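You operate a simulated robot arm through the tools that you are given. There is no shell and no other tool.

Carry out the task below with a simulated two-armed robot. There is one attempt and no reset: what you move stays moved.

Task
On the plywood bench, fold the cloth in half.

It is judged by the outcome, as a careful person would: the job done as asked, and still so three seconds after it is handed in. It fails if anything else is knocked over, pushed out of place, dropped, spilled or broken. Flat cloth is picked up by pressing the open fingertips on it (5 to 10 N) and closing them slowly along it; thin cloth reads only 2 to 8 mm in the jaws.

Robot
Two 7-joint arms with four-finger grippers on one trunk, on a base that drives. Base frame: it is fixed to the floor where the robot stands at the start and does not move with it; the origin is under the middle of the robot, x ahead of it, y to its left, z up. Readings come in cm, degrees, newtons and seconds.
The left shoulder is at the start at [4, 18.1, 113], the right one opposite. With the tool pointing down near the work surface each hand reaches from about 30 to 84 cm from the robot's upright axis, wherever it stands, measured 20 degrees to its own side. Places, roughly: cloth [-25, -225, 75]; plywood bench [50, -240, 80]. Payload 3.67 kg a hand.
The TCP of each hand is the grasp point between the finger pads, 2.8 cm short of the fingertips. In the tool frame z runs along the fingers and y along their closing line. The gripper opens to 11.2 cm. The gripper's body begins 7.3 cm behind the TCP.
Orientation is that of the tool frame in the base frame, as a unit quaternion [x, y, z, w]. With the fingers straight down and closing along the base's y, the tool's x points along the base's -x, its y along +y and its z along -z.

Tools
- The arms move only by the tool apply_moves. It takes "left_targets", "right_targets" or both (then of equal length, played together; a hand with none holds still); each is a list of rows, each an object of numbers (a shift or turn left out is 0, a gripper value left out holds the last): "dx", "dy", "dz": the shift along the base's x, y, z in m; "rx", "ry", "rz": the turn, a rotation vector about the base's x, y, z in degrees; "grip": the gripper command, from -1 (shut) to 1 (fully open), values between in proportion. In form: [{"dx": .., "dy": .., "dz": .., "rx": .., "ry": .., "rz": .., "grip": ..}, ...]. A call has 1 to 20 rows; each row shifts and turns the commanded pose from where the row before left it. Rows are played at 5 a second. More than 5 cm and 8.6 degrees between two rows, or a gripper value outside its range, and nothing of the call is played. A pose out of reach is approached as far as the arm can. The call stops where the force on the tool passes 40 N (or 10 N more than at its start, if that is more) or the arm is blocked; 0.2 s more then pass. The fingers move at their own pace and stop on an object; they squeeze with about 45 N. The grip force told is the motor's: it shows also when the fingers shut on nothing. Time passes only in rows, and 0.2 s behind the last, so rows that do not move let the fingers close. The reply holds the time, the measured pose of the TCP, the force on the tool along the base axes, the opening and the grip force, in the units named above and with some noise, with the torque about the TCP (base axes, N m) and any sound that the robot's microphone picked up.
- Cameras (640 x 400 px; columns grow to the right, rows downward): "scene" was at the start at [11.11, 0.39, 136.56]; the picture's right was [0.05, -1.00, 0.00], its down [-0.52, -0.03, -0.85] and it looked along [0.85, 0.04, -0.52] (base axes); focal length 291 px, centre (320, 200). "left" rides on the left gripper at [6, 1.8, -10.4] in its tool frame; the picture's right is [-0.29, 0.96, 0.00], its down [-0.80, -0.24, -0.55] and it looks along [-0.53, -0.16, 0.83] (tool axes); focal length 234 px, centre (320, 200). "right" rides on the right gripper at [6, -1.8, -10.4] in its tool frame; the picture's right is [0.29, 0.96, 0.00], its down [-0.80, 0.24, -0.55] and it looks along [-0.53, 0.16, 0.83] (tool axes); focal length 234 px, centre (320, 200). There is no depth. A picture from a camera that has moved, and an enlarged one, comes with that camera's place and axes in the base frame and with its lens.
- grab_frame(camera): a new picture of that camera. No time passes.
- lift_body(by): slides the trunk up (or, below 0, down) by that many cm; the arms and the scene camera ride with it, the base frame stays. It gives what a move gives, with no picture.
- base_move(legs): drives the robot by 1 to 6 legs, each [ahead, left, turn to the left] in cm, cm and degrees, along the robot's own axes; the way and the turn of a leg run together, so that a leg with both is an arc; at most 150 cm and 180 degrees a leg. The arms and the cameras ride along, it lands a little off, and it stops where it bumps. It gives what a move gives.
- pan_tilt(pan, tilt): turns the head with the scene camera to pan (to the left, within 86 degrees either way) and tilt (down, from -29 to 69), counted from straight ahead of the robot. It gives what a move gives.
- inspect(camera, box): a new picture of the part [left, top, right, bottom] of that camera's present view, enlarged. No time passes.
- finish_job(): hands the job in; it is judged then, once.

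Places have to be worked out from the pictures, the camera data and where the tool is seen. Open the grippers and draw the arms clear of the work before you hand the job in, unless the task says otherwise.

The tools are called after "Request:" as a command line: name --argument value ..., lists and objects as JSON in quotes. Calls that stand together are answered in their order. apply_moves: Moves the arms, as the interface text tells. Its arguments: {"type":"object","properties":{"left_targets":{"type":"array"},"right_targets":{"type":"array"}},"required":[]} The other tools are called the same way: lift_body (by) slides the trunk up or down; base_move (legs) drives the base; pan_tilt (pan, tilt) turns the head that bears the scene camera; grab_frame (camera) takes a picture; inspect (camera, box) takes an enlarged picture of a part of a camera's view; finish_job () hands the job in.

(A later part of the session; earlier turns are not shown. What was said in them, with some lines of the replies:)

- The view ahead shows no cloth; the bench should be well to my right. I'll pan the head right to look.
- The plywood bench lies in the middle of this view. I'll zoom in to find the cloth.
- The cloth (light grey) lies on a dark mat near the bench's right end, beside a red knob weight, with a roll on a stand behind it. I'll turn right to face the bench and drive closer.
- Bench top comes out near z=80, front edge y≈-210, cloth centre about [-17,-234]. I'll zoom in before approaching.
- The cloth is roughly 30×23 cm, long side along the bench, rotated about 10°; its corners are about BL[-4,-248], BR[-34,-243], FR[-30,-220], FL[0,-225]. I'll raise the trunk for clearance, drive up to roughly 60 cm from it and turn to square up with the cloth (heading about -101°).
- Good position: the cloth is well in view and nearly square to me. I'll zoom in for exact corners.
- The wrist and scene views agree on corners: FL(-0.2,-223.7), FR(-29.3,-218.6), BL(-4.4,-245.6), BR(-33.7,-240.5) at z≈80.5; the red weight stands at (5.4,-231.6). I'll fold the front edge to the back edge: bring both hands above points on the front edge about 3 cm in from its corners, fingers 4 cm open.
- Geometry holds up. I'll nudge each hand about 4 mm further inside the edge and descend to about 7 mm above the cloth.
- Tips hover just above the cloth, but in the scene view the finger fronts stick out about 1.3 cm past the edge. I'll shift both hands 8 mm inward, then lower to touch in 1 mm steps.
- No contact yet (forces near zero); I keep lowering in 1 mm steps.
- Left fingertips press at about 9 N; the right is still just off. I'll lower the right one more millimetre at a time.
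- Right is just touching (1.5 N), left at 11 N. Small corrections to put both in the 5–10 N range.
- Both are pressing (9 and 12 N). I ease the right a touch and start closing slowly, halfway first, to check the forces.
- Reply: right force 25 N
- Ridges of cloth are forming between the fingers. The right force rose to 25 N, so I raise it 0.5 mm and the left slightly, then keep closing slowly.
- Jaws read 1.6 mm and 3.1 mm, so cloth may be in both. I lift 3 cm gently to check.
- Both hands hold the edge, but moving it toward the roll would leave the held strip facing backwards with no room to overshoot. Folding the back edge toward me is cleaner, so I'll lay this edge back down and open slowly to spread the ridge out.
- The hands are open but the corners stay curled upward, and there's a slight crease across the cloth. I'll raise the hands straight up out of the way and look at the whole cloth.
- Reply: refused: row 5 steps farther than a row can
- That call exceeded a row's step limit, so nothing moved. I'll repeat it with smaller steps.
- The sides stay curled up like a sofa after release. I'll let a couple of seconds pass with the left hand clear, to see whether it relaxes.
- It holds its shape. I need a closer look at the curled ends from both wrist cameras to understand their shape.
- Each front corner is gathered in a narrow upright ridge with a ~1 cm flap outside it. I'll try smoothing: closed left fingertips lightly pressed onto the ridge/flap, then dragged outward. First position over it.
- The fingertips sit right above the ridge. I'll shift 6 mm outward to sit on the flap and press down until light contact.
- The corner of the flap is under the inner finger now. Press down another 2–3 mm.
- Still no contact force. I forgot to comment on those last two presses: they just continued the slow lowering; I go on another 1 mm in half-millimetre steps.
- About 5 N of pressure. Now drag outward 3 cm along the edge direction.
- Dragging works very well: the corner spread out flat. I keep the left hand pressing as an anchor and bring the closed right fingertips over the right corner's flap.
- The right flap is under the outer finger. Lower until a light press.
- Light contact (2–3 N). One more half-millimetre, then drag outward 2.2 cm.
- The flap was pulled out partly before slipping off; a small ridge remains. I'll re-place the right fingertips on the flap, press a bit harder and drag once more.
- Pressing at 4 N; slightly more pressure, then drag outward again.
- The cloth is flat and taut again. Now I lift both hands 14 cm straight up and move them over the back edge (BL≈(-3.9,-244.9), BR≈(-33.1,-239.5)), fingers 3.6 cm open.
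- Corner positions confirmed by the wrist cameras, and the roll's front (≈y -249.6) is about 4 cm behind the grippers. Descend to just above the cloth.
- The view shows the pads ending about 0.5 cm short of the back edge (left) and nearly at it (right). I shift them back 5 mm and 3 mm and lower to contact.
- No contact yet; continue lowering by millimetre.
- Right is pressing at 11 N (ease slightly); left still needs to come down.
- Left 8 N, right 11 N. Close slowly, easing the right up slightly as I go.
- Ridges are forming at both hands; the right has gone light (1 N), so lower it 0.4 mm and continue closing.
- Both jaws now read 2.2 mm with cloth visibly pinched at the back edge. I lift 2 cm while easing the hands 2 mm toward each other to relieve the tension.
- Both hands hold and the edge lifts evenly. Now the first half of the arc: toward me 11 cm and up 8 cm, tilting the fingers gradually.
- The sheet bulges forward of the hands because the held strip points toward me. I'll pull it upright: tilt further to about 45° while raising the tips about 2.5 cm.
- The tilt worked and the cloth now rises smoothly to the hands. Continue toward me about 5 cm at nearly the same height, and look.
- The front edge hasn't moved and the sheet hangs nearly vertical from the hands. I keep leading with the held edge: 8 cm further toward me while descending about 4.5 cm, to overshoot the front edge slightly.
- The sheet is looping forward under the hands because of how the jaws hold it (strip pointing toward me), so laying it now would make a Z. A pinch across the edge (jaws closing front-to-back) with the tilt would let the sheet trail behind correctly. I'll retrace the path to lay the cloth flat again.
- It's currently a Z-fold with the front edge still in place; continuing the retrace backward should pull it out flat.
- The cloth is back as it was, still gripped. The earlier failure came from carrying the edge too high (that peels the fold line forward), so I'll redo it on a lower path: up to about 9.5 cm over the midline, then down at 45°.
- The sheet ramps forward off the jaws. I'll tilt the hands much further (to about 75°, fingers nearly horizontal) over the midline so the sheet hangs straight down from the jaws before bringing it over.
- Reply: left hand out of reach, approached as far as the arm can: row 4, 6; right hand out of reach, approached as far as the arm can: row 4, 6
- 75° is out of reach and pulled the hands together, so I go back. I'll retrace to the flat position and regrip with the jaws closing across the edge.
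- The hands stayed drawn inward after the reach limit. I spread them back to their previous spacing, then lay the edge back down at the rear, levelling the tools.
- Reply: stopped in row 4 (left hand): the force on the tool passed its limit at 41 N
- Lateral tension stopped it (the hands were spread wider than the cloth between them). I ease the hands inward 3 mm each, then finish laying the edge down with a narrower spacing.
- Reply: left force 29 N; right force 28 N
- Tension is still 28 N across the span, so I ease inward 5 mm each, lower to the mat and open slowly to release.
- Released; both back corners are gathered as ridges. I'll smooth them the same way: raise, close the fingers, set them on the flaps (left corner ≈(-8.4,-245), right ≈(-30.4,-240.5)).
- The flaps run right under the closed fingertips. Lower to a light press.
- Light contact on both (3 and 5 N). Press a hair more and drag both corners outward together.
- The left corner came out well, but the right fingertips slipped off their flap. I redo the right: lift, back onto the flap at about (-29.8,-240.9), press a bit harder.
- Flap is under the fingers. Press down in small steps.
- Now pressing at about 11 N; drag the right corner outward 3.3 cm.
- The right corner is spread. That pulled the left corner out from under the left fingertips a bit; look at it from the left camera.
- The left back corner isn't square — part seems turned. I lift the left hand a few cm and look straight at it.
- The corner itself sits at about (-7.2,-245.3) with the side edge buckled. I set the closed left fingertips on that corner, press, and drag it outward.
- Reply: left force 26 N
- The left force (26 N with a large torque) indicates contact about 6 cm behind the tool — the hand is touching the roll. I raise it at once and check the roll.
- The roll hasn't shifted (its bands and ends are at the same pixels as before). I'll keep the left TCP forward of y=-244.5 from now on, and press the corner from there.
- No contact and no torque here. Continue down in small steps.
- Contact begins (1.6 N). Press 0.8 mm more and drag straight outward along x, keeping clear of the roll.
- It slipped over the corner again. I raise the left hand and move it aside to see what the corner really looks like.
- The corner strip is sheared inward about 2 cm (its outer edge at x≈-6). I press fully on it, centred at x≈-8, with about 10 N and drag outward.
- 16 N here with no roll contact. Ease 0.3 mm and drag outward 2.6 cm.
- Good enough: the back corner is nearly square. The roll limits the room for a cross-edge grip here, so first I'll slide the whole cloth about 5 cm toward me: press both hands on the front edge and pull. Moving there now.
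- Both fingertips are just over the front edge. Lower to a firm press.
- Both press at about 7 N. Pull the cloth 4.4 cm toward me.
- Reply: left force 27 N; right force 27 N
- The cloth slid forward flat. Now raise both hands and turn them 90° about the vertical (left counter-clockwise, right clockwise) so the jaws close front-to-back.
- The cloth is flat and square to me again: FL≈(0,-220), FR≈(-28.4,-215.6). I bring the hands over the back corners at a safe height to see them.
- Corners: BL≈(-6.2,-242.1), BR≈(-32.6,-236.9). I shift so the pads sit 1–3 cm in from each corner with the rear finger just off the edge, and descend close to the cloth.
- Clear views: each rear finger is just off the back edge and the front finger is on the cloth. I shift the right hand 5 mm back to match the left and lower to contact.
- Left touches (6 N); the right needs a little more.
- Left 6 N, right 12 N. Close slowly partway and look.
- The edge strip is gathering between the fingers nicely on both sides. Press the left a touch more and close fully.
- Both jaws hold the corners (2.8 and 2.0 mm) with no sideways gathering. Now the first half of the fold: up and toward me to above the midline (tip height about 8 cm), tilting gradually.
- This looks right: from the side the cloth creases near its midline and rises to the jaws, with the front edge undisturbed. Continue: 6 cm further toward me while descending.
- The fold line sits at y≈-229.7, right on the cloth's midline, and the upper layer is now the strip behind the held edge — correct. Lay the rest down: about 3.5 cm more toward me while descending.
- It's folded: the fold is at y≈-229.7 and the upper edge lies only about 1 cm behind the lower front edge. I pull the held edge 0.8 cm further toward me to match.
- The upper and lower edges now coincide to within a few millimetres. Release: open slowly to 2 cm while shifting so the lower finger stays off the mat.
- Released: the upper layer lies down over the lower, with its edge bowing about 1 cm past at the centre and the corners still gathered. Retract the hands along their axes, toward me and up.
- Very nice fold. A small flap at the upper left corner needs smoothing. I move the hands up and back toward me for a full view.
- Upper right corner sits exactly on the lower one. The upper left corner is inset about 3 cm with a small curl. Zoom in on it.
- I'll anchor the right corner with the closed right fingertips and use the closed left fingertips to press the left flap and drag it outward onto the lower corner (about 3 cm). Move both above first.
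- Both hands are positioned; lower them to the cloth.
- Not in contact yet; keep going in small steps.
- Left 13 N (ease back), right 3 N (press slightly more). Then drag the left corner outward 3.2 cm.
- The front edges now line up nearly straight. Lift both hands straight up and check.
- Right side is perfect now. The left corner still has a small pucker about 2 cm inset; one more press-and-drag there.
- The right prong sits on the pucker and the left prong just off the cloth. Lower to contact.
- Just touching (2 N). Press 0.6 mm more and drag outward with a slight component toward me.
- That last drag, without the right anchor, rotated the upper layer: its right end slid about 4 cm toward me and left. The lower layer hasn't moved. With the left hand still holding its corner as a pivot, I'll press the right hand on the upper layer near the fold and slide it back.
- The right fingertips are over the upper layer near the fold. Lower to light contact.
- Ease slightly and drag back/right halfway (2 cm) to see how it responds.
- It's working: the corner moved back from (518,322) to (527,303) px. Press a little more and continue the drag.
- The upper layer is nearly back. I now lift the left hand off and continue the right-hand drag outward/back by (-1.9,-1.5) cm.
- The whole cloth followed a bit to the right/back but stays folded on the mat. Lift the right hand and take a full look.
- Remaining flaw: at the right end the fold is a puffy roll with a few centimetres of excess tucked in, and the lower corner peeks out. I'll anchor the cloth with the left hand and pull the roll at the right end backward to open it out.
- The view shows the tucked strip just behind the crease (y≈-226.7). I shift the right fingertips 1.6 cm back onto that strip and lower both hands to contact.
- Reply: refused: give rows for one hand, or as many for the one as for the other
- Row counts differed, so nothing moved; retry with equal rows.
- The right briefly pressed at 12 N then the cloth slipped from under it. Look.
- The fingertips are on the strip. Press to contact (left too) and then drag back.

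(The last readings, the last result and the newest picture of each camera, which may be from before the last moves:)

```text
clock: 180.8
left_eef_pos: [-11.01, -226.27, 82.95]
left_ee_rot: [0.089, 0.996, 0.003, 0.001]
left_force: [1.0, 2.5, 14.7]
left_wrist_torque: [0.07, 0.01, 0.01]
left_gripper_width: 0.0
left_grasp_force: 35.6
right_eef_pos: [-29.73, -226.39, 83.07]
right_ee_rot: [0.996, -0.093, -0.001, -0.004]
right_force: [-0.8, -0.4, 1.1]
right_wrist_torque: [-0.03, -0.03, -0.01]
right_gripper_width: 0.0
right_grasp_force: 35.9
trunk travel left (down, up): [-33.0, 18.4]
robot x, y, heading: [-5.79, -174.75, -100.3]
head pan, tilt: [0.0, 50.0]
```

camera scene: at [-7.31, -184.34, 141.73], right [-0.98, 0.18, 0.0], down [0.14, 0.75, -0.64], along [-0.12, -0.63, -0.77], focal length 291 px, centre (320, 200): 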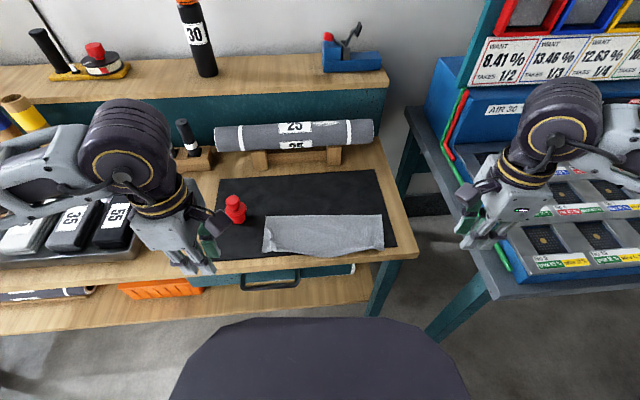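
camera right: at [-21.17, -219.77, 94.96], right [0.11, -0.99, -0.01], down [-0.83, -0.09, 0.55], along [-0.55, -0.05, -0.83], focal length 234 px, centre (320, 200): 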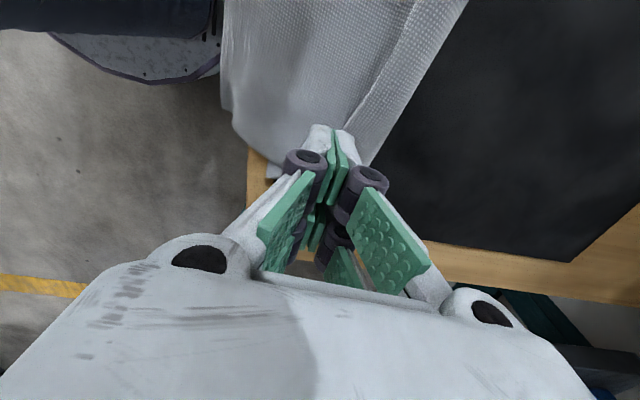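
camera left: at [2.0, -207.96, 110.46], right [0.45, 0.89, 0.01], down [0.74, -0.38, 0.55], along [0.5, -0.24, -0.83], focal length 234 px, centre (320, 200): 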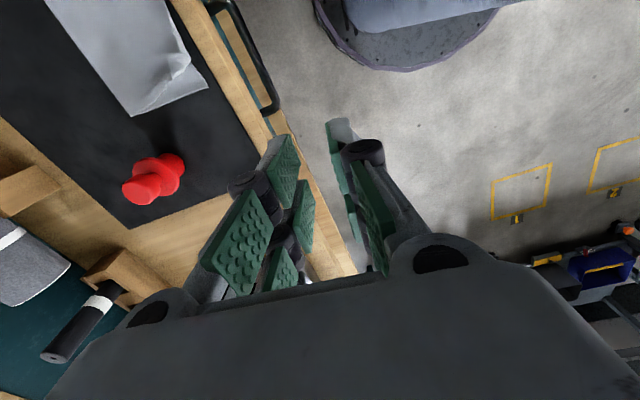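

Left anchors at 15 N; press the right 0.7 mm more and drag it back 2.6 cm.

Request:
apply_moves --right_targets '[{"dz": -0.0007}, {"dz": 0}, {"dx": -0.0007, "dy": -0.004}, {"dx": -0.0007, "dy": -0.004}, {"dx": -0.0007, "dy": -0.004}, {"dx": -0.0007, "dy": -0.004}, {"dx": -0.0007, "dy": -0.004}, {"dx": -0.0007, "dy": -0.004}, {"dz": 0}]'

Request:
inspect --camera "scene" --box '[240, 180, 400, 280]'

Request:
inspect --camera "scene" --box '[340, 200, 404, 250]'

```text
clock: 182.8
left_eef_pos: [-11.11, -226.19, 83.06]
left_ee_rot: [0.089, 0.996, 0.003, 0.001]
left_force: [-0.1, -0.5, 24.6]
left_wrist_torque: [0.01, 0.08, -0.02]
left_gripper_width: 0.0
left_grasp_force: 35.7
right_eef_pos: [-29.98, -228.74, 83.06]
right_ee_rot: [0.996, -0.092, -0.001, -0.003]
right_force: [-0.1, 0.0, -0.1]
right_wrist_torque: [0.01, -0.03, -0.02]
right_gripper_width: 0.01
right_grasp_force: 35.5
trunk travel left (down, up): [-33.0, 18.4]
robot x, y, heading: [-5.82, -174.49, -100.7]
head pan, tilt: [0.0, 50.0]
```

```text
4.00 times, centred on (320, 230) of scene
camera zoom: at [-7.25, -184.06, 141.76], right [-0.98, 0.18, 0.0], down [0.14, 0.75, -0.64], along [-0.12, -0.63, -0.77], focal length 1162 px, centre (320, 80)
```

zoom: 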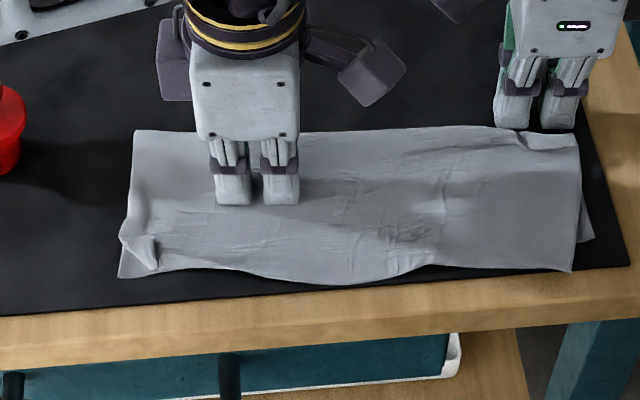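

```text
8.00 times, centred on (372, 225) of scene
camera zoom: at [-7.25, -184.06, 141.76], right [-0.98, 0.18, 0.0], down [0.14, 0.75, -0.64], along [-0.12, -0.63, -0.77], focal length 2325 px, centre (-96, 0)
```

zoom: 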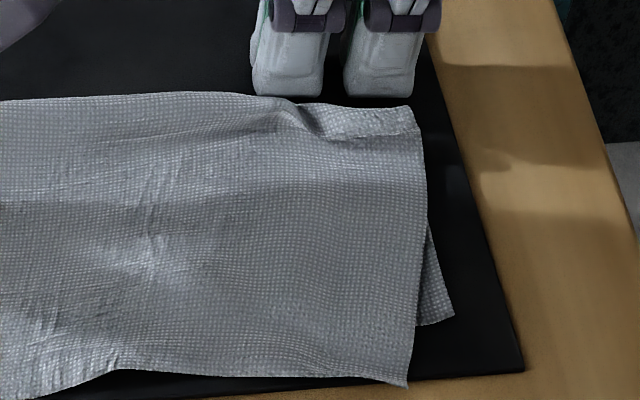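

The roll shrank and the fold moved back. Repeat once more on the remaining roll (y≈-226.3) with firmer pressure.

Request:
apply_moves --right_targets '[{"dz": 0.02}, {"dx": 0.002, "dy": 0.0235}, {"dz": -0.012}, {"dz": -0.005}, {"dz": -0.001}, {"dz": 0}]'

Request:
apply_moves --right_targets '[{"dz": -0.001}, {"dz": 0}]'

```text
clock: 184.2
left_eef_pos: [-11.01, -226.2, 82.98]
left_ee_rot: [0.09, 0.996, 0.002, 0.001]
left_force: [-0.6, -2.0, 27.0]
left_wrist_torque: [-0.06, 0.12, 0.0]
left_gripper_width: 0.0
left_grasp_force: 36.2
right_eef_pos: [-29.74, -226.24, 83.15]
right_ee_rot: [0.996, -0.093, -0.001, -0.002]
right_force: [-0.1, -0.2, 1.1]
right_wrist_torque: [0.01, -0.02, 0.03]
right_gripper_width: 0.0
right_grasp_force: 35.5
trunk travel left (down, up): [-33.0, 18.4]
robot x, y, heading: [-5.65, -175.11, -100.5]
head pan, tilt: [0.0, 50.0]
```

```text
clock: 184.8
left_eef_pos: [-11.02, -226.17, 82.99]
left_ee_rot: [0.09, 0.996, 0.003, 0.001]
left_force: [-0.8, -1.6, 26.8]
left_wrist_torque: [-0.08, 0.12, 0.04]
left_gripper_width: 0.0
left_grasp_force: 35.6
right_eef_pos: [-29.8, -226.38, 83.13]
right_ee_rot: [0.996, -0.093, -0.001, -0.002]
right_force: [-0.1, 0.2, 0.9]
right_wrist_torque: [0.0, -0.01, -0.02]
right_gripper_width: 0.0
right_grasp_force: 35.2
trunk travel left (down, up): [-33.0, 18.4]
robot x, y, heading: [-5.49, -174.67, -100.7]
head pan, tilt: [0.0, 50.0]
```

Left creeps up to 27 N (ease it 0.5 mm); press the right further.

Request:
apply_moves --left_targets '[{"dz": 0.0006}, {"dz": 0}]' --right_targets '[{"dz": -0.001}, {"dz": 0}]'

Request:
apply_moves --right_targets '[{"dz": -0.0007}, {"dz": 0}]'

```text
clock: 185.4
left_eef_pos: [-11.13, -226.22, 82.93]
left_ee_rot: [0.09, 0.996, 0.004, 0.001]
left_force: [-5.1, -4.2, 21.4]
left_wrist_torque: [-0.14, 0.19, -0.02]
left_gripper_width: 0.0
left_grasp_force: 35.5
right_eef_pos: [-29.73, -226.33, 83.14]
right_ee_rot: [0.996, -0.093, -0.001, -0.003]
right_force: [0.1, 1.1, 3.6]
right_wrist_torque: [0.02, 0.04, 0.0]
right_gripper_width: 0.0
right_grasp_force: 36.0
trunk travel left (down, up): [-33.0, 18.4]
robot x, y, heading: [-5.78, -174.64, -100.5]
head pan, tilt: [0.0, 50.0]
```

```text
clock: 186.0
left_eef_pos: [-10.86, -226.03, 82.94]
left_ee_rot: [0.09, 0.996, 0.004, 0.002]
left_force: [-4.6, -3.3, 16.5]
left_wrist_torque: [-0.13, 0.23, 0.01]
left_gripper_width: 0.0
left_grasp_force: 36.4
right_eef_pos: [-29.81, -226.38, 83.1]
right_ee_rot: [0.996, -0.092, 0.0, -0.002]
right_force: [1.5, 3.2, 12.8]
right_wrist_torque: [0.15, 0.07, -0.04]
right_gripper_width: 0.0
right_grasp_force: 35.6
trunk travel left (down, up): [-33.0, 18.4]
robot x, y, heading: [-5.7, -174.55, -100.5]
head pan, tilt: [0.0, 50.0]
```

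Right at 13 N — drag back 3 cm.

Request:
apply_moves --right_targets '[{"dx": -0.0007, "dy": -0.004}, {"dx": -0.0007, "dy": -0.004}, {"dx": -0.0007, "dy": -0.004}, {"dx": -0.0007, "dy": -0.004}, {"dx": -0.0007, "dy": -0.004}, {"dx": -0.0007, "dy": -0.004}, {"dx": -0.0007, "dy": -0.004}, {"dz": 0}]'

Request:
inspect --camera "scene" --box '[240, 180, 400, 280]'

Request:
inspect --camera "scene" --box '[340, 200, 404, 250]'

```text
clock: 187.8
left_eef_pos: [-11.09, -226.04, 82.97]
left_ee_rot: [0.089, 0.996, 0.003, 0.001]
left_force: [1.0, 1.0, 6.9]
left_wrist_torque: [0.03, 0.07, 0.01]
left_gripper_width: 0.01
left_grasp_force: 35.8
right_eef_pos: [-30.4, -229.19, 83.02]
right_ee_rot: [0.996, -0.092, 0.0, -0.002]
right_force: [0.7, 8.0, 15.9]
right_wrist_torque: [0.24, -0.33, 0.18]
right_gripper_width: 0.01
right_grasp_force: 35.7
trunk travel left (down, up): [-33.0, 18.4]
robot x, y, heading: [-5.41, -174.73, -100.4]
head pan, tilt: [0.0, 50.0]
```

```text
4.00 times, centred on (320, 230) of scene
camera zoom: at [-7.21, -183.97, 141.77], right [-0.98, 0.18, 0.0], down [0.14, 0.75, -0.64], along [-0.12, -0.63, -0.76], focal length 1162 px, centre (320, 80)
```

zoom: 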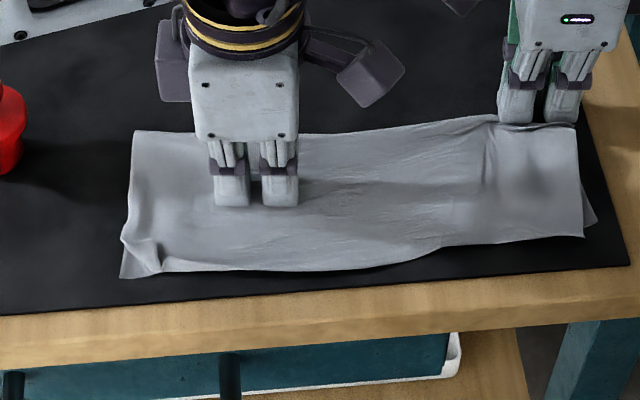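

```text
8.00 times, centred on (372, 225) of scene
camera zoom: at [-7.21, -183.97, 141.77], right [-0.98, 0.18, 0.0], down [0.14, 0.75, -0.64], along [-0.12, -0.63, -0.76], focal length 2325 px, centre (-96, 0)
```

zoom: 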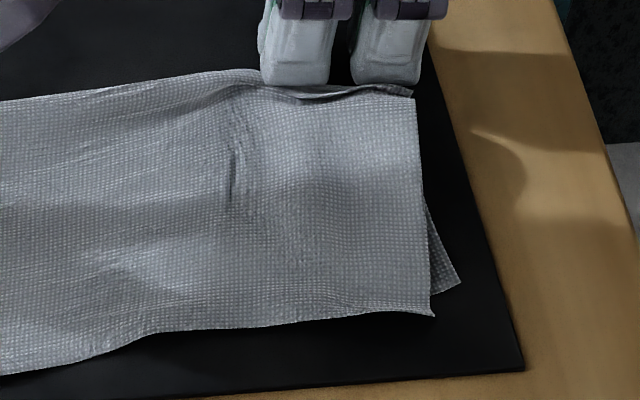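

Now the upper right corner is within about 1 cm of the lower one and everything is on the mat. Lift both hands and review.

Request:
apply_moves --left_targets '[{"dz": 0.01}, {"dz": 0.03}, {"dz": 0.04}, {"dz": 0.04}, {"dx": 0.03, "dy": 0.035}, {"dx": 0.035, "dy": 0.035}, {"dx": 0.035, "dy": 0.03}, {"dx": 0.04, "dy": 0.02}, {"dx": 0.04}, {"dz": 0}]' --right_targets '[{"dz": 0.01}, {"dz": 0.03}, {"dz": 0.04}, {"dz": 0.04}, {"dx": -0.03, "dy": 0.035}, {"dx": -0.03, "dy": 0.035}, {"dy": 0.04}, {"dy": 0.03}, {"dz": 0}, {"dz": 0}]'

Request:
inspect --camera "scene" --box '[240, 180, 400, 280]'

Request:
grab_frame --camera "scene"

```text
clock: 190.0
left_eef_pos: [6.96, -213.91, 94.7]
left_ee_rot: [0.09, 0.996, 0.005, 0.002]
left_force: [0.3, 0.4, 0.6]
left_wrist_torque: [0.0, -0.01, -0.03]
left_gripper_width: 0.0
left_grasp_force: 35.9
right_eef_pos: [-36.48, -215.23, 94.7]
right_ee_rot: [0.996, -0.092, 0.0, -0.004]
right_force: [-1.3, 0.2, 0.3]
right_wrist_torque: [-0.02, -0.02, 0.0]
right_gripper_width: 0.01
right_grasp_force: 35.5
trunk travel left (down, up): [-33.0, 18.4]
robot x, y, heading: [-5.43, -174.25, -100.3]
head pan, tilt: [0.0, 50.0]
```

```text
4.00 times, centred on (320, 230) of scene
camera zoom: at [-7.38, -184.27, 141.74], right [-0.98, 0.18, 0.0], down [0.14, 0.75, -0.64], along [-0.12, -0.63, -0.77], focal length 1162 px, centre (320, 80)
```

zoom: 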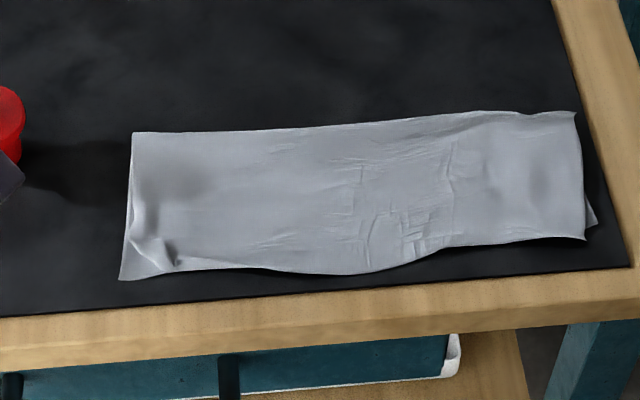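

```text
taken
camera scene: at [-7.38, -184.27, 141.74], right [-0.98, 0.18, 0.0], down [0.14, 0.75, -0.64], along [-0.12, -0.63, -0.77], focal length 291 px, centre (320, 200)
```

scene: 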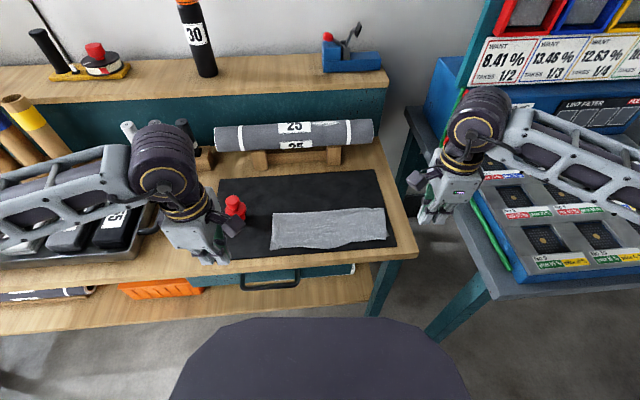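

Good fold overall. The upper left corner is still puckered; zoom in to judge it.

Request:
inspect --camera "scene" --box '[262, 208, 310, 253]'

Request:
inspect --camera "scene" --box '[345, 200, 393, 245]'

```text
8.89 times, centred on (286, 230) of scene
camera zoom: at [-7.38, -184.27, 141.74], right [-0.98, 0.18, 0.0], down [0.14, 0.75, -0.64], along [-0.12, -0.63, -0.77], focal length 2583 px, centre (622, -71)
```

zoom: 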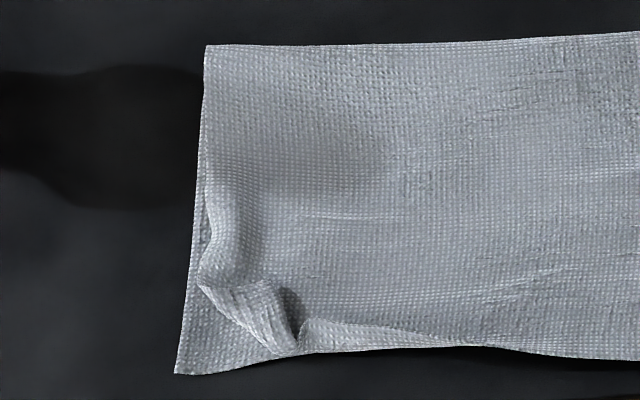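

```text
8.89 times, centred on (369, 222) of scene
camera zoom: at [-7.38, -184.27, 141.74], right [-0.98, 0.18, 0.0], down [0.14, 0.75, -0.64], along [-0.12, -0.63, -0.77], focal length 2583 px, centre (-116, 0)
```

zoom: 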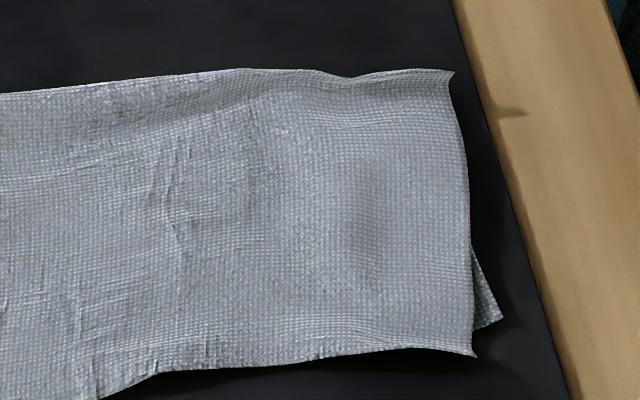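

The upper left corner is actually tucked back: it sits at about (-3,-223.8) and should go forward-left to (-2.1,-221.6). I anchor with the right hand mid-cloth and nudge that flap toward me and outward. Position first.

Request:
apply_moves --left_targets '[{"dx": -0.0184, "dy": -0.0192}, {"dx": -0.0184, "dy": -0.0192}, {"dx": -0.0184, "dy": -0.0192}, {"dx": -0.0184, "dy": -0.0192}, {"dx": -0.0184, "dy": -0.0192}, {"dz": -0.04}, {"dz": -0.04}, {"dz": -0.022}, {"dz": -0.005}, {"dz": 0}]' --right_targets '[{"dx": 0.029, "dy": -0.0186}, {"dx": 0.029, "dy": -0.0186}, {"dx": 0.029, "dy": -0.0186}, {"dx": 0.029, "dy": -0.0186}, {"dx": 0.029, "dy": -0.0186}, {"dz": -0.04}, {"dz": -0.04}, {"dz": -0.022}, {"dz": -0.008}, {"dz": 0}]'

Request:
inspect --camera "scene" --box '[240, 180, 400, 280]'

Request:
inspect --camera "left" --box '[200, 60, 440, 210]'

```text
clock: 192.2
left_eef_pos: [-2.44, -223.93, 84.26]
left_ee_rot: [0.089, 0.996, 0.005, 0.0]
left_force: [0.0, 0.4, -0.3]
left_wrist_torque: [-0.01, -0.02, -0.02]
left_gripper_width: 0.0
left_grasp_force: 35.9
right_eef_pos: [-21.82, -224.84, 83.67]
right_ee_rot: [0.996, -0.092, -0.001, -0.003]
right_force: [1.1, -0.7, 0.5]
right_wrist_torque: [0.04, 0.02, 0.02]
right_gripper_width: 0.0
right_grasp_force: 35.7
trunk travel left (down, up): [-33.0, 18.4]
robot x, y, heading: [-5.61, -174.51, -100.4]
head pan, tilt: [0.0, 50.0]
```

```text
4.00 times, centred on (320, 230) of scene
camera zoom: at [-7.26, -184.28, 141.74], right [-0.98, 0.18, 0.0], down [0.14, 0.75, -0.64], along [-0.12, -0.63, -0.77], focal length 1162 px, centre (320, 80)
```

zoom: 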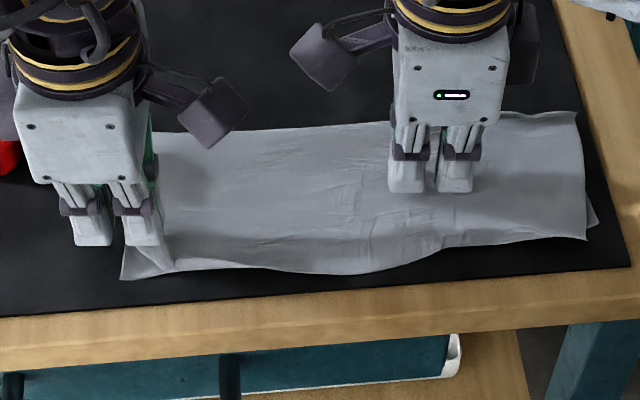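

```text
2.67 times, centred on (320, 135) of left
camera zoom: at [-8.06, -221.26, 94.66], right [0.45, 0.89, 0.01], down [0.74, -0.38, 0.55], along [0.5, -0.25, -0.83], focal length 624 px, centre (320, 373)
```

zoom: 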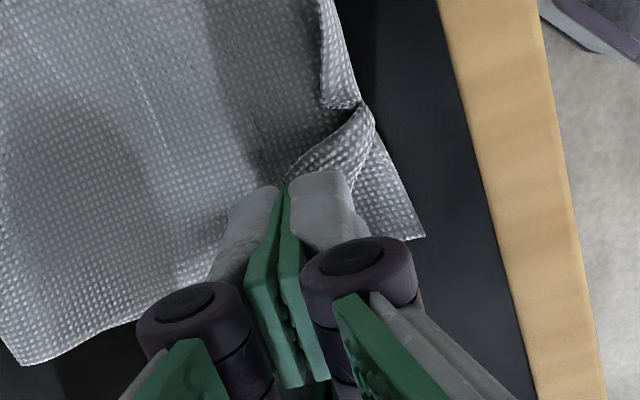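

The left camera shows the flap clearly, centred at about (-4.7,-222.4). Shift onto it and lower both hands.

Request:
apply_moves --left_targets '[{"dx": -0.007, "dy": 0.01}, {"dz": -0.005}, {"dz": -0.003}, {"dz": -0.002}, {"dz": 0}]' --right_targets '[{"dz": -0.003}, {"dz": -0.001}, {"dz": -0.001}, {"dz": -0.001}, {"dz": 0}]'

Request:
apply_moves --left_targets '[{"dz": -0.001}, {"dz": 0}]' --right_targets '[{"dz": -0.0007}, {"dz": 0}]'

```text
clock: 193.4
left_eef_pos: [-3.01, -222.84, 83.21]
left_ee_rot: [0.09, 0.996, 0.004, 0.002]
left_force: [-0.4, 0.7, 0.2]
left_wrist_torque: [0.0, 0.01, 0.02]
left_gripper_width: 0.0
left_grasp_force: 35.7
right_eef_pos: [-21.75, -224.72, 83.26]
right_ee_rot: [0.996, -0.093, 0.0, -0.004]
right_force: [-0.2, -0.1, 0.3]
right_wrist_torque: [0.0, 0.02, 0.01]
right_gripper_width: 0.0
right_grasp_force: 35.3
trunk travel left (down, up): [-33.0, 18.4]
robot x, y, heading: [-5.81, -174.61, -100.2]
head pan, tilt: [0.0, 50.0]
```

```text
clock: 194.0
left_eef_pos: [-3.06, -223.04, 83.03]
left_ee_rot: [0.089, 0.996, 0.004, 0.002]
left_force: [0.1, 1.2, 3.4]
left_wrist_torque: [0.05, 0.06, -0.01]
left_gripper_width: 0.01
left_grasp_force: 36.1
right_eef_pos: [-21.95, -224.75, 83.19]
right_ee_rot: [0.996, -0.093, 0.0, -0.003]
right_force: [-1.6, 0.0, -0.7]
right_wrist_torque: [0.02, -0.01, -0.01]
right_gripper_width: 0.0
right_grasp_force: 35.5
trunk travel left (down, up): [-33.0, 18.4]
robot x, y, heading: [-5.36, -174.79, -100.4]
head pan, tilt: [0.0, 50.0]
```

Left contact 3 N; right must come down further to anchor.

Request:
apply_moves --right_targets '[{"dz": -0.001}, {"dz": 0}, {"dz": -0.0008}, {"dz": 0}]'

Request:
apply_moves --right_targets '[{"dz": -0.0007}, {"dz": 0}]' --left_targets '[{"dz": -0.0003}, {"dz": 0}]'

```text
clock: 195.0
left_eef_pos: [-2.91, -222.93, 82.96]
left_ee_rot: [0.089, 0.996, 0.004, 0.002]
left_force: [-1.3, 0.7, 3.7]
left_wrist_torque: [0.04, 0.14, -0.02]
left_gripper_width: 0.01
left_grasp_force: 36.0
right_eef_pos: [-21.84, -224.76, 82.95]
right_ee_rot: [0.996, -0.093, 0.0, -0.003]
right_force: [-1.2, 0.1, 1.0]
right_wrist_torque: [0.01, 0.0, 0.0]
right_gripper_width: 0.0
right_grasp_force: 36.0
trunk travel left (down, up): [-33.0, 18.4]
robot x, y, heading: [-5.77, -174.6, -100.6]
head pan, tilt: [0.0, 50.0]
```

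```text
clock: 195.6
left_eef_pos: [-2.95, -222.82, 83.01]
left_ee_rot: [0.09, 0.996, 0.003, 0.001]
left_force: [-1.0, -0.4, 3.4]
left_wrist_torque: [0.03, 0.07, 0.02]
left_gripper_width: 0.01
left_grasp_force: 36.0
right_eef_pos: [-21.88, -224.69, 83.02]
right_ee_rot: [0.996, -0.092, 0.0, -0.004]
right_force: [-0.2, 0.3, 0.8]
right_wrist_torque: [-0.01, -0.02, 0.04]
right_gripper_width: 0.0
right_grasp_force: 35.8
trunk travel left (down, up): [-33.0, 18.4]
robot x, y, heading: [-5.57, -174.49, -100.5]
head pan, tilt: [0.0, 50.0]
```

Press the right down 1.2 mm more for the anchor, then drag the left flap forward and outward.

Request:
apply_moves --left_targets '[{"dz": -0.0004}, {"dz": 0}, {"dz": 0}, {"dx": 0.0028, "dy": 0.0022}, {"dx": 0.0028, "dy": 0.0022}, {"dx": 0.0028, "dy": 0.0022}, {"dx": 0.0028, "dy": 0.0022}, {"dx": 0.0028, "dy": 0.0022}, {"dx": 0.0028, "dy": 0.0022}, {"dz": 0}]' --right_targets '[{"dz": -0.0007}, {"dz": -0.0005}, {"dz": 0}, {"dz": 0}, {"dz": 0}, {"dz": 0}, {"dz": 0}, {"dz": 0}, {"dz": 0}, {"dz": 0}]'

Request:
inspect --camera "left" --box '[200, 60, 440, 210]'

Request:
inspect --camera "scene" --box '[240, 180, 400, 280]'

```text
clock: 197.8
left_eef_pos: [-1.21, -221.47, 83.03]
left_ee_rot: [0.09, 0.996, 0.002, 0.001]
left_force: [1.0, 0.1, 1.2]
left_wrist_torque: [0.01, 0.0, 0.01]
left_gripper_width: 0.02
left_grasp_force: 35.8
right_eef_pos: [-21.87, -224.77, 83.06]
right_ee_rot: [0.996, -0.093, 0.0, -0.002]
right_force: [-5.6, -2.0, 25.4]
right_wrist_torque: [-0.1, 0.12, -0.03]
right_gripper_width: 0.0
right_grasp_force: 35.5
trunk travel left (down, up): [-33.0, 18.4]
robot x, y, heading: [-5.42, -174.52, -100.8]
head pan, tilt: [0.0, 50.0]
```

```text
2.67 times, centred on (320, 135) of left
camera zoom: at [-6.89, -218.76, 93.45], right [0.45, 0.89, 0.01], down [0.74, -0.38, 0.55], along [0.5, -0.25, -0.83], focal length 624 px, centre (320, 373)
```

zoom: 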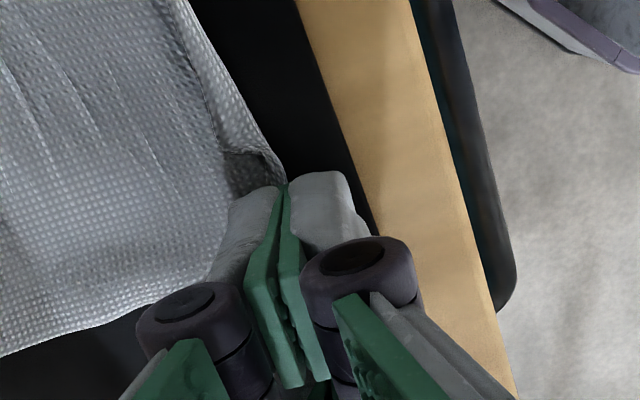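

```text
4.00 times, centred on (320, 230) of scene
camera zoom: at [-7.28, -184.08, 141.76], right [-0.98, 0.18, 0.0], down [0.14, 0.75, -0.64], along [-0.12, -0.63, -0.77], focal length 1162 px, centre (320, 80)
```

zoom: 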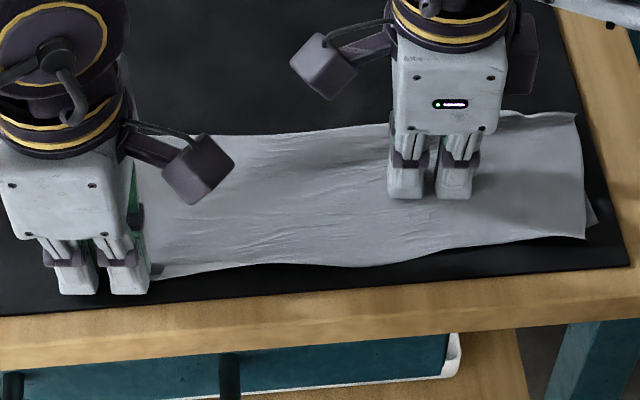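

The anchor held and the flap came forward. Lift both hands clear and check.

Request:
apply_moves --left_targets '[{"dz": 0.01}, {"dz": 0.03}, {"dz": 0.04}, {"dz": 0.04}, {"dx": 0.035, "dy": 0.03}, {"dx": 0.035, "dy": 0.03}, {"dx": 0.035}, {"dz": 0}]' --right_targets '[{"dz": 0.01}, {"dz": 0.03}, {"dz": 0.04}, {"dz": 0.04}, {"dx": -0.04, "dy": 0.025}, {"dx": -0.04, "dy": 0.025}, {"dx": -0.04, "dy": 0.025}, {"dx": -0.03, "dy": 0.025}]'

Request:
inspect --camera "scene" --box '[240, 180, 400, 280]'

Request:
inspect --camera "scene" --box '[262, 208, 310, 253]'

```text
clock: 199.6
left_eef_pos: [9.56, -215.52, 94.81]
left_ee_rot: [0.091, 0.996, 0.003, 0.002]
left_force: [0.4, 0.0, -0.2]
left_wrist_torque: [-0.01, -0.07, -0.02]
left_gripper_width: 0.0
left_grasp_force: 35.1
right_eef_pos: [-37.11, -214.38, 94.5]
right_ee_rot: [0.996, -0.092, 0.0, -0.003]
right_force: [-1.2, 0.7, -0.7]
right_wrist_torque: [-0.02, -0.03, -0.01]
right_gripper_width: 0.0
right_grasp_force: 35.8
trunk travel left (down, up): [-33.0, 18.4]
robot x, y, heading: [-5.48, -174.65, -100.6]
head pan, tilt: [0.0, 50.0]
```

```text
4.00 times, centred on (320, 230) of scene
camera zoom: at [-7.44, -184.12, 141.75], right [-0.98, 0.18, 0.0], down [0.14, 0.75, -0.64], along [-0.11, -0.63, -0.77], focal length 1162 px, centre (320, 80)
```

zoom: 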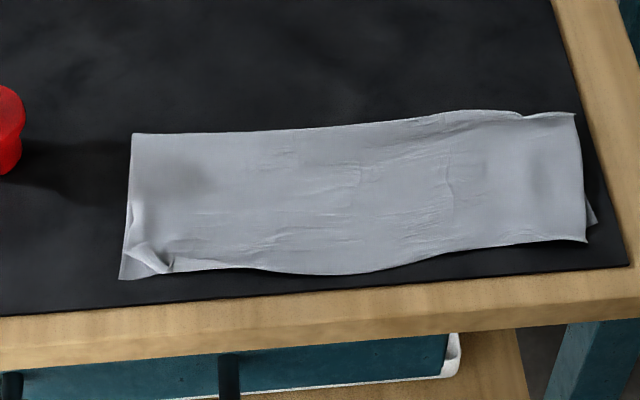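

```text
8.89 times, centred on (286, 230) of scene
camera zoom: at [-7.44, -184.12, 141.75], right [-0.98, 0.18, 0.0], down [0.14, 0.75, -0.64], along [-0.11, -0.63, -0.77], focal length 2583 px, centre (622, -71)
```

zoom: 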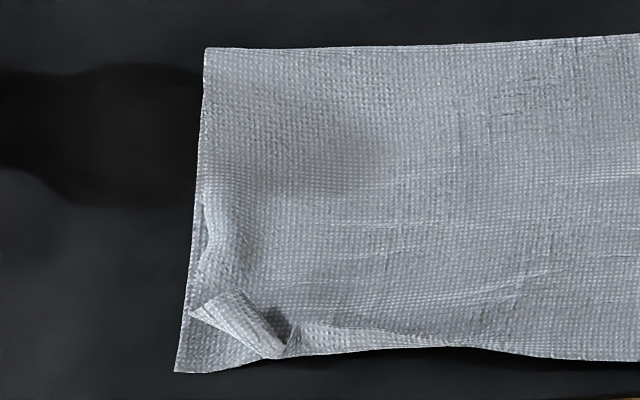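

Better: the corner is now within about 1.7 cm. One more identical nudge (with the right anchor) should seat it. Reposition.

Request:
apply_moves --left_targets '[{"dx": -0.03, "dy": -0.0177}, {"dx": -0.03, "dy": -0.0177}, {"dx": -0.03, "dy": -0.0177}, {"dx": -0.03, "dy": -0.0177}, {"dz": -0.04}, {"dz": -0.04}, {"dz": -0.025}, {"dz": -0.007}, {"dz": 0}]' --right_targets '[{"dx": 0.038, "dy": -0.0258}, {"dx": 0.038, "dy": -0.0258}, {"dx": 0.038, "dy": -0.0258}, {"dx": 0.038, "dy": -0.0258}, {"dz": -0.04}, {"dz": -0.04}, {"dz": -0.025}, {"dz": -0.007}, {"dz": 0}]'

Request:
apply_moves --left_targets '[{"dz": -0.003}, {"dz": 0}]' --right_targets '[{"dz": -0.003}, {"dz": 0}]'

Request:
inspect --camera "left" --box '[200, 60, 440, 210]'

```text
clock: 201.6
left_eef_pos: [-2.77, -222.73, 83.73]
left_ee_rot: [0.09, 0.996, 0.004, 0.001]
left_force: [0.9, 0.2, -0.1]
left_wrist_torque: [0.03, -0.01, 0.0]
left_gripper_width: 0.0
left_grasp_force: 35.7
right_eef_pos: [-21.77, -225.04, 83.69]
right_ee_rot: [0.996, -0.093, 0.0, -0.002]
right_force: [0.6, -0.5, 0.3]
right_wrist_torque: [-0.02, -0.03, -0.01]
right_gripper_width: 0.01
right_grasp_force: 35.7
trunk travel left (down, up): [-33.0, 18.4]
robot x, y, heading: [-5.48, -174.69, -100.2]
head pan, tilt: [0.0, 50.0]
```

```text
clock: 202.2
left_eef_pos: [-2.85, -222.64, 83.46]
left_ee_rot: [0.09, 0.996, 0.004, 0.002]
left_force: [0.2, 0.2, 0.7]
left_wrist_torque: [0.01, 0.01, 0.0]
left_gripper_width: 0.01
left_grasp_force: 35.6
right_eef_pos: [-21.72, -224.91, 83.37]
right_ee_rot: [0.996, -0.092, -0.001, -0.003]
right_force: [0.1, 0.0, -0.6]
right_wrist_torque: [-0.01, 0.02, 0.0]
right_gripper_width: 0.0
right_grasp_force: 35.8
trunk travel left (down, up): [-33.0, 18.4]
robot x, y, heading: [-5.52, -174.56, -100.5]
head pan, tilt: [0.0, 50.0]
```

```text
2.67 times, centred on (320, 135) of left
camera zoom: at [-8.44, -220.0, 93.82], right [0.45, 0.89, 0.01], down [0.74, -0.38, 0.55], along [0.5, -0.25, -0.83], focal length 624 px, centre (320, 373)
```

zoom: 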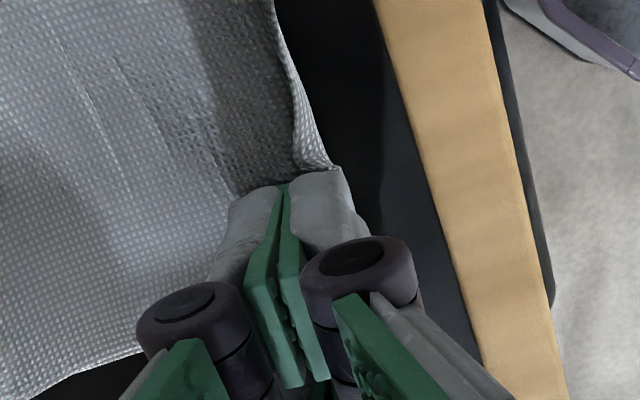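

The fingertip is on the flap. Press: right as anchor, left lightly.

Request:
apply_moves --left_targets '[{"dz": -0.002}, {"dz": -0.001}, {"dz": 0}]' --right_targets '[{"dz": -0.003}, {"dz": -0.0015}, {"dz": 0}]'

Request:
apply_moves --left_targets '[{"dz": -0.0008}, {"dz": 0}]' --right_targets '[{"dz": -0.0008}, {"dz": 0}]'

```text
clock: 203.0
left_eef_pos: [-2.83, -222.59, 83.19]
left_ee_rot: [0.09, 0.996, 0.003, 0.002]
left_force: [0.4, 0.1, 0.2]
left_wrist_torque: [-0.01, -0.01, -0.01]
left_gripper_width: 0.0
left_grasp_force: 35.7
right_eef_pos: [-21.68, -224.94, 82.96]
right_ee_rot: [0.996, -0.092, -0.001, -0.004]
right_force: [-3.6, 0.8, 11.9]
right_wrist_torque: [-0.01, 0.06, -0.02]
right_gripper_width: 0.03
right_grasp_force: 36.2
trunk travel left (down, up): [-33.0, 18.4]
robot x, y, heading: [-5.52, -174.66, -100.4]
head pan, tilt: [0.0, 50.0]
```

```text
clock: 203.6
left_eef_pos: [-2.77, -222.69, 83.14]
left_ee_rot: [0.09, 0.996, 0.004, 0.001]
left_force: [-0.4, 0.0, -0.1]
left_wrist_torque: [0.01, 0.01, -0.01]
left_gripper_width: 0.0
left_grasp_force: 35.8
right_eef_pos: [-21.8, -224.78, 82.99]
right_ee_rot: [0.996, -0.092, 0.0, -0.002]
right_force: [-6.4, -1.3, 23.5]
right_wrist_torque: [-0.08, 0.1, 0.01]
right_gripper_width: 0.0
right_grasp_force: 35.8
trunk travel left (down, up): [-33.0, 18.4]
robot x, y, heading: [-5.74, -174.38, -100.3]
head pan, tilt: [0.0, 50.0]
```

Anchor is firm (24 N). Press the left down to contact.

Request:
apply_moves --left_targets '[{"dz": -0.001}, {"dz": 0}]'

Request:
apply_moves --left_targets '[{"dz": -0.0007}, {"dz": 0}]'

```text
clock: 204.2
left_eef_pos: [-2.86, -222.52, 83.05]
left_ee_rot: [0.09, 0.996, 0.002, 0.001]
left_force: [1.0, -0.8, 3.6]
left_wrist_torque: [-0.03, 0.07, 0.0]
left_gripper_width: 0.0
left_grasp_force: 36.2
right_eef_pos: [-21.68, -224.95, 83.0]
right_ee_rot: [0.996, -0.092, 0.0, -0.002]
right_force: [-6.6, -4.0, 28.2]
right_wrist_torque: [-0.11, 0.17, 0.01]
right_gripper_width: 0.0
right_grasp_force: 35.6
trunk travel left (down, up): [-33.0, 18.4]
robot x, y, heading: [-5.51, -174.4, -100.6]
head pan, tilt: [0.0, 50.0]
```

```text
clock: 204.8
left_eef_pos: [-2.79, -222.4, 82.99]
left_ee_rot: [0.089, 0.996, 0.003, 0.001]
left_force: [-1.2, -1.8, 6.1]
left_wrist_torque: [-0.01, 0.11, 0.01]
left_gripper_width: 0.01
left_grasp_force: 35.8
right_eef_pos: [-21.69, -224.82, 82.94]
right_ee_rot: [0.996, -0.092, 0.0, -0.001]
right_force: [-8.3, -6.3, 32.6]
right_wrist_torque: [-0.19, 0.17, -0.03]
right_gripper_width: 0.0
right_grasp_force: 35.6
trunk travel left (down, up): [-33.0, 18.4]
robot x, y, heading: [-5.53, -174.7, -100.5]
head pan, tilt: [0.0, 50.0]
```

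Left at 6 N. Ease the right anchor (creeping to 33 N) and drag the left flap outward and toward me.

Request:
apply_moves --left_targets '[{"dz": 0}, {"dx": 0.0024, "dy": 0.0025}, {"dx": 0.0024, "dy": 0.0025}, {"dx": 0.0024, "dy": 0.0025}, {"dx": 0.0024, "dy": 0.0025}, {"dx": 0.0024, "dy": 0.0025}, {"dx": 0.0024, "dy": 0.0025}, {"dz": 0}]' --right_targets '[{"dz": 0.0008}, {"dz": 0}, {"dz": 0}, {"dz": 0}, {"dz": 0}, {"dz": 0}, {"dz": 0}, {"dz": 0}]'

Request:
apply_moves --left_targets '[{"dz": 0.01}, {"dz": 0.03}, {"dz": 0.04}, {"dz": 0.04}, {"dx": 0.035, "dy": 0.03}, {"dx": 0.035, "dy": 0.03}, {"dx": 0.035, "dy": 0.03}, {"dz": 0}]' --right_targets '[{"dz": 0.01}, {"dz": 0.03}, {"dz": 0.04}, {"dz": 0.04}, {"dx": -0.04, "dy": 0.025}, {"dx": -0.04, "dy": 0.025}, {"dx": -0.04, "dy": 0.025}, {"dx": -0.03, "dy": 0.025}]'

Request:
inspect --camera "scene" --box '[240, 180, 400, 280]'

Request:
inspect --camera "scene" --box '[262, 208, 310, 253]'

Request:
inspect --camera "scene" --box '[345, 200, 393, 245]'

```text
clock: 206.6
left_eef_pos: [-1.37, -221.02, 82.94]
left_ee_rot: [0.09, 0.996, 0.003, 0.001]
left_force: [-2.2, -1.7, 5.5]
left_wrist_torque: [-0.05, 0.12, 0.02]
left_gripper_width: 0.0
left_grasp_force: 36.0
right_eef_pos: [-21.77, -224.79, 82.94]
right_ee_rot: [0.996, -0.092, 0.0, -0.002]
right_force: [-11.4, -3.3, 30.9]
right_wrist_torque: [-0.12, 0.3, 0.0]
right_gripper_width: 0.03
right_grasp_force: 35.9
trunk travel left (down, up): [-33.0, 18.4]
robot x, y, heading: [-5.62, -174.96, -100.5]
head pan, tilt: [0.0, 50.0]
```

```text
clock: 208.4
left_eef_pos: [9.06, -212.1, 94.97]
left_ee_rot: [0.089, 0.996, 0.003, 0.001]
left_force: [0.1, -0.1, 0.3]
left_wrist_torque: [0.0, -0.02, -0.02]
left_gripper_width: 0.0
left_grasp_force: 35.2
right_eef_pos: [-36.72, -214.87, 94.84]
right_ee_rot: [0.996, -0.092, 0.001, -0.004]
right_force: [-0.4, 0.3, 0.1]
right_wrist_torque: [-0.01, -0.01, 0.02]
right_gripper_width: 0.0
right_grasp_force: 36.1
trunk travel left (down, up): [-33.0, 18.4]
robot x, y, heading: [-5.81, -174.88, -100.6]
head pan, tilt: [0.0, 50.0]
```

```text
4.00 times, centred on (320, 230) of scene
camera zoom: at [-7.44, -184.2, 141.74], right [-0.98, 0.18, 0.0], down [0.14, 0.75, -0.64], along [-0.11, -0.63, -0.77], focal length 1162 px, centre (320, 80)
```

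zoom: 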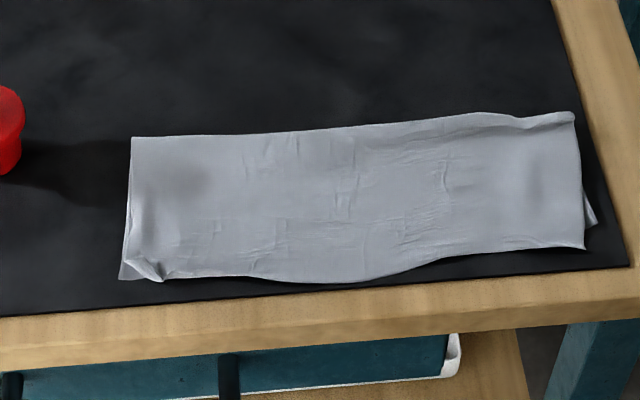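

```text
8.89 times, centred on (286, 230) of scene
camera zoom: at [-7.44, -184.2, 141.74], right [-0.98, 0.18, 0.0], down [0.14, 0.75, -0.64], along [-0.11, -0.63, -0.77], focal length 2583 px, centre (622, -71)
```

zoom: 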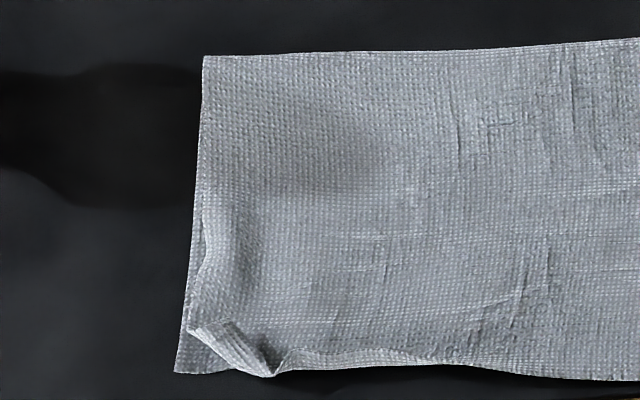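

```text
8.89 times, centred on (369, 222) of scene
camera zoom: at [-7.44, -184.2, 141.74], right [-0.98, 0.18, 0.0], down [0.14, 0.75, -0.64], along [-0.11, -0.63, -0.77], focal length 2583 px, centre (-116, 0)
```

zoom: 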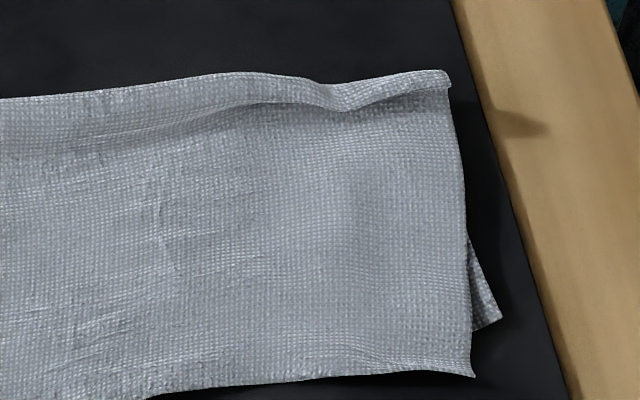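

The fold is good: both upper corners lie within about 1–1.5 cm of the lower ones, edges run together, all on the mat. Now I raise the arms, open the grippers and draw clear.

Request:
apply_moves --left_targets '[{"dz": 0.04}, {"dz": 0.04}, {"dz": 0.04}, {"dx": 0.03, "dy": 0.03}, {"dx": 0.03, "dy": 0.03, "grip": 0.5}, {"dx": 0.02, "dy": 0.03, "grip": 1}, {"dz": 0}, {"dz": 0}, {"dz": 0}, {"dz": 0}]' --right_targets '[{"dz": 0.04}, {"dz": 0.04}, {"dz": 0.04}, {"dx": -0.02, "dy": 0.03}, {"dx": -0.02, "dy": 0.03, "grip": 0.5}, {"dx": -0.02, "dy": 0.03, "grip": 1}, {"dz": 0}, {"dz": 0}, {"dz": 0}, {"dz": 0}]'

Request:
grab_frame --camera "scene"

Request:
inspect --camera "scene" --box '[200, 100, 408, 280]'

```text
clock: 210.6
left_eef_pos: [16.03, -210.64, 109.68]
left_ee_rot: [0.09, 0.996, 0.005, 0.002]
left_force: [-0.9, 0.3, -0.6]
left_wrist_torque: [-0.02, 0.02, 0.0]
left_gripper_width: 11.18
left_grasp_force: 0.0
left hand out of reach, approached as far as the arm can: row 4, 5, 6
right_eef_pos: [-42.74, -205.82, 107.06]
right_ee_rot: [0.996, -0.092, -0.001, -0.003]
right_force: [0.1, 0.5, 0.0]
right_wrist_torque: [-0.01, 0.02, 0.02]
right_gripper_width: 11.2
right_grasp_force: 0.0
trunk travel left (down, up): [-33.0, 18.4]
robot x, y, heading: [-5.74, -174.49, -100.5]
head pan, tilt: [0.0, 50.0]
```

```text
taken
camera scene: at [-7.27, -184.31, 141.74], right [-0.98, 0.18, 0.0], down [0.14, 0.75, -0.64], along [-0.12, -0.63, -0.77], focal length 291 px, centre (320, 200)
```

scene: 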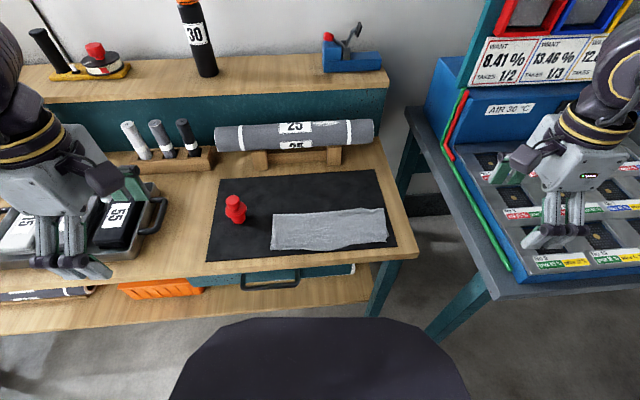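

```text
2.22 times, centred on (304, 190) of scene
camera zoom: at [-7.27, -184.31, 141.74], right [-0.98, 0.18, 0.0], down [0.14, 0.75, -0.64], along [-0.12, -0.63, -0.77], focal length 646 px, centre (356, 222)
```

zoom: 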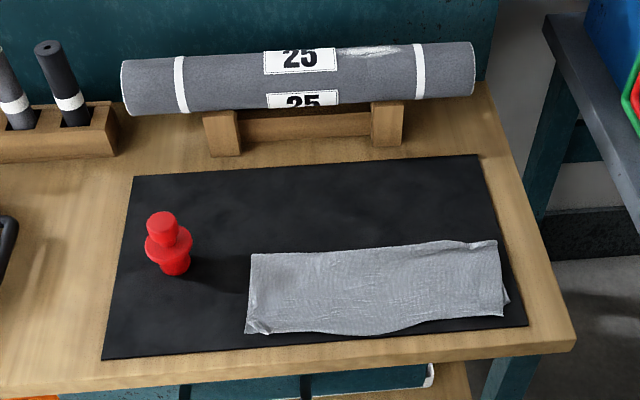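

The cloth lies folded in half on the mat. The red weight, roll, tray and mat are where they were, and both grippers are open and clear. Handing in.

Request:
finish_job

```text
The job is handed in.
```

I folded the cloth in half on the plywood bench: the back edge now lies over the front edge, and it stayed put once the hands were clear. I handed the job in and don't have a verdict on it.

- **Alignment:** The corners and edges match to about 1–1.5 cm, not exactly. There is a small pucker at the front left corner, and the right end of the fold is slightly puffy.
- **Position:** The folded cloth sits on the dark mat, a few centimetres from where it started. I slid it toward the robot to make room, and it shifted again while I smoothed it.
- **Roll contact:** While I was smoothing a back corner, the left hand touched the roll behind the mat (about 26 N). I backed off at once, and the camera showed the roll had not moved.
- **Other items:** The red weight, the mat and the roll are where they were, and nothing was knocked over or dropped.

The fold took three tries; the first two were laid flat again and regripped.
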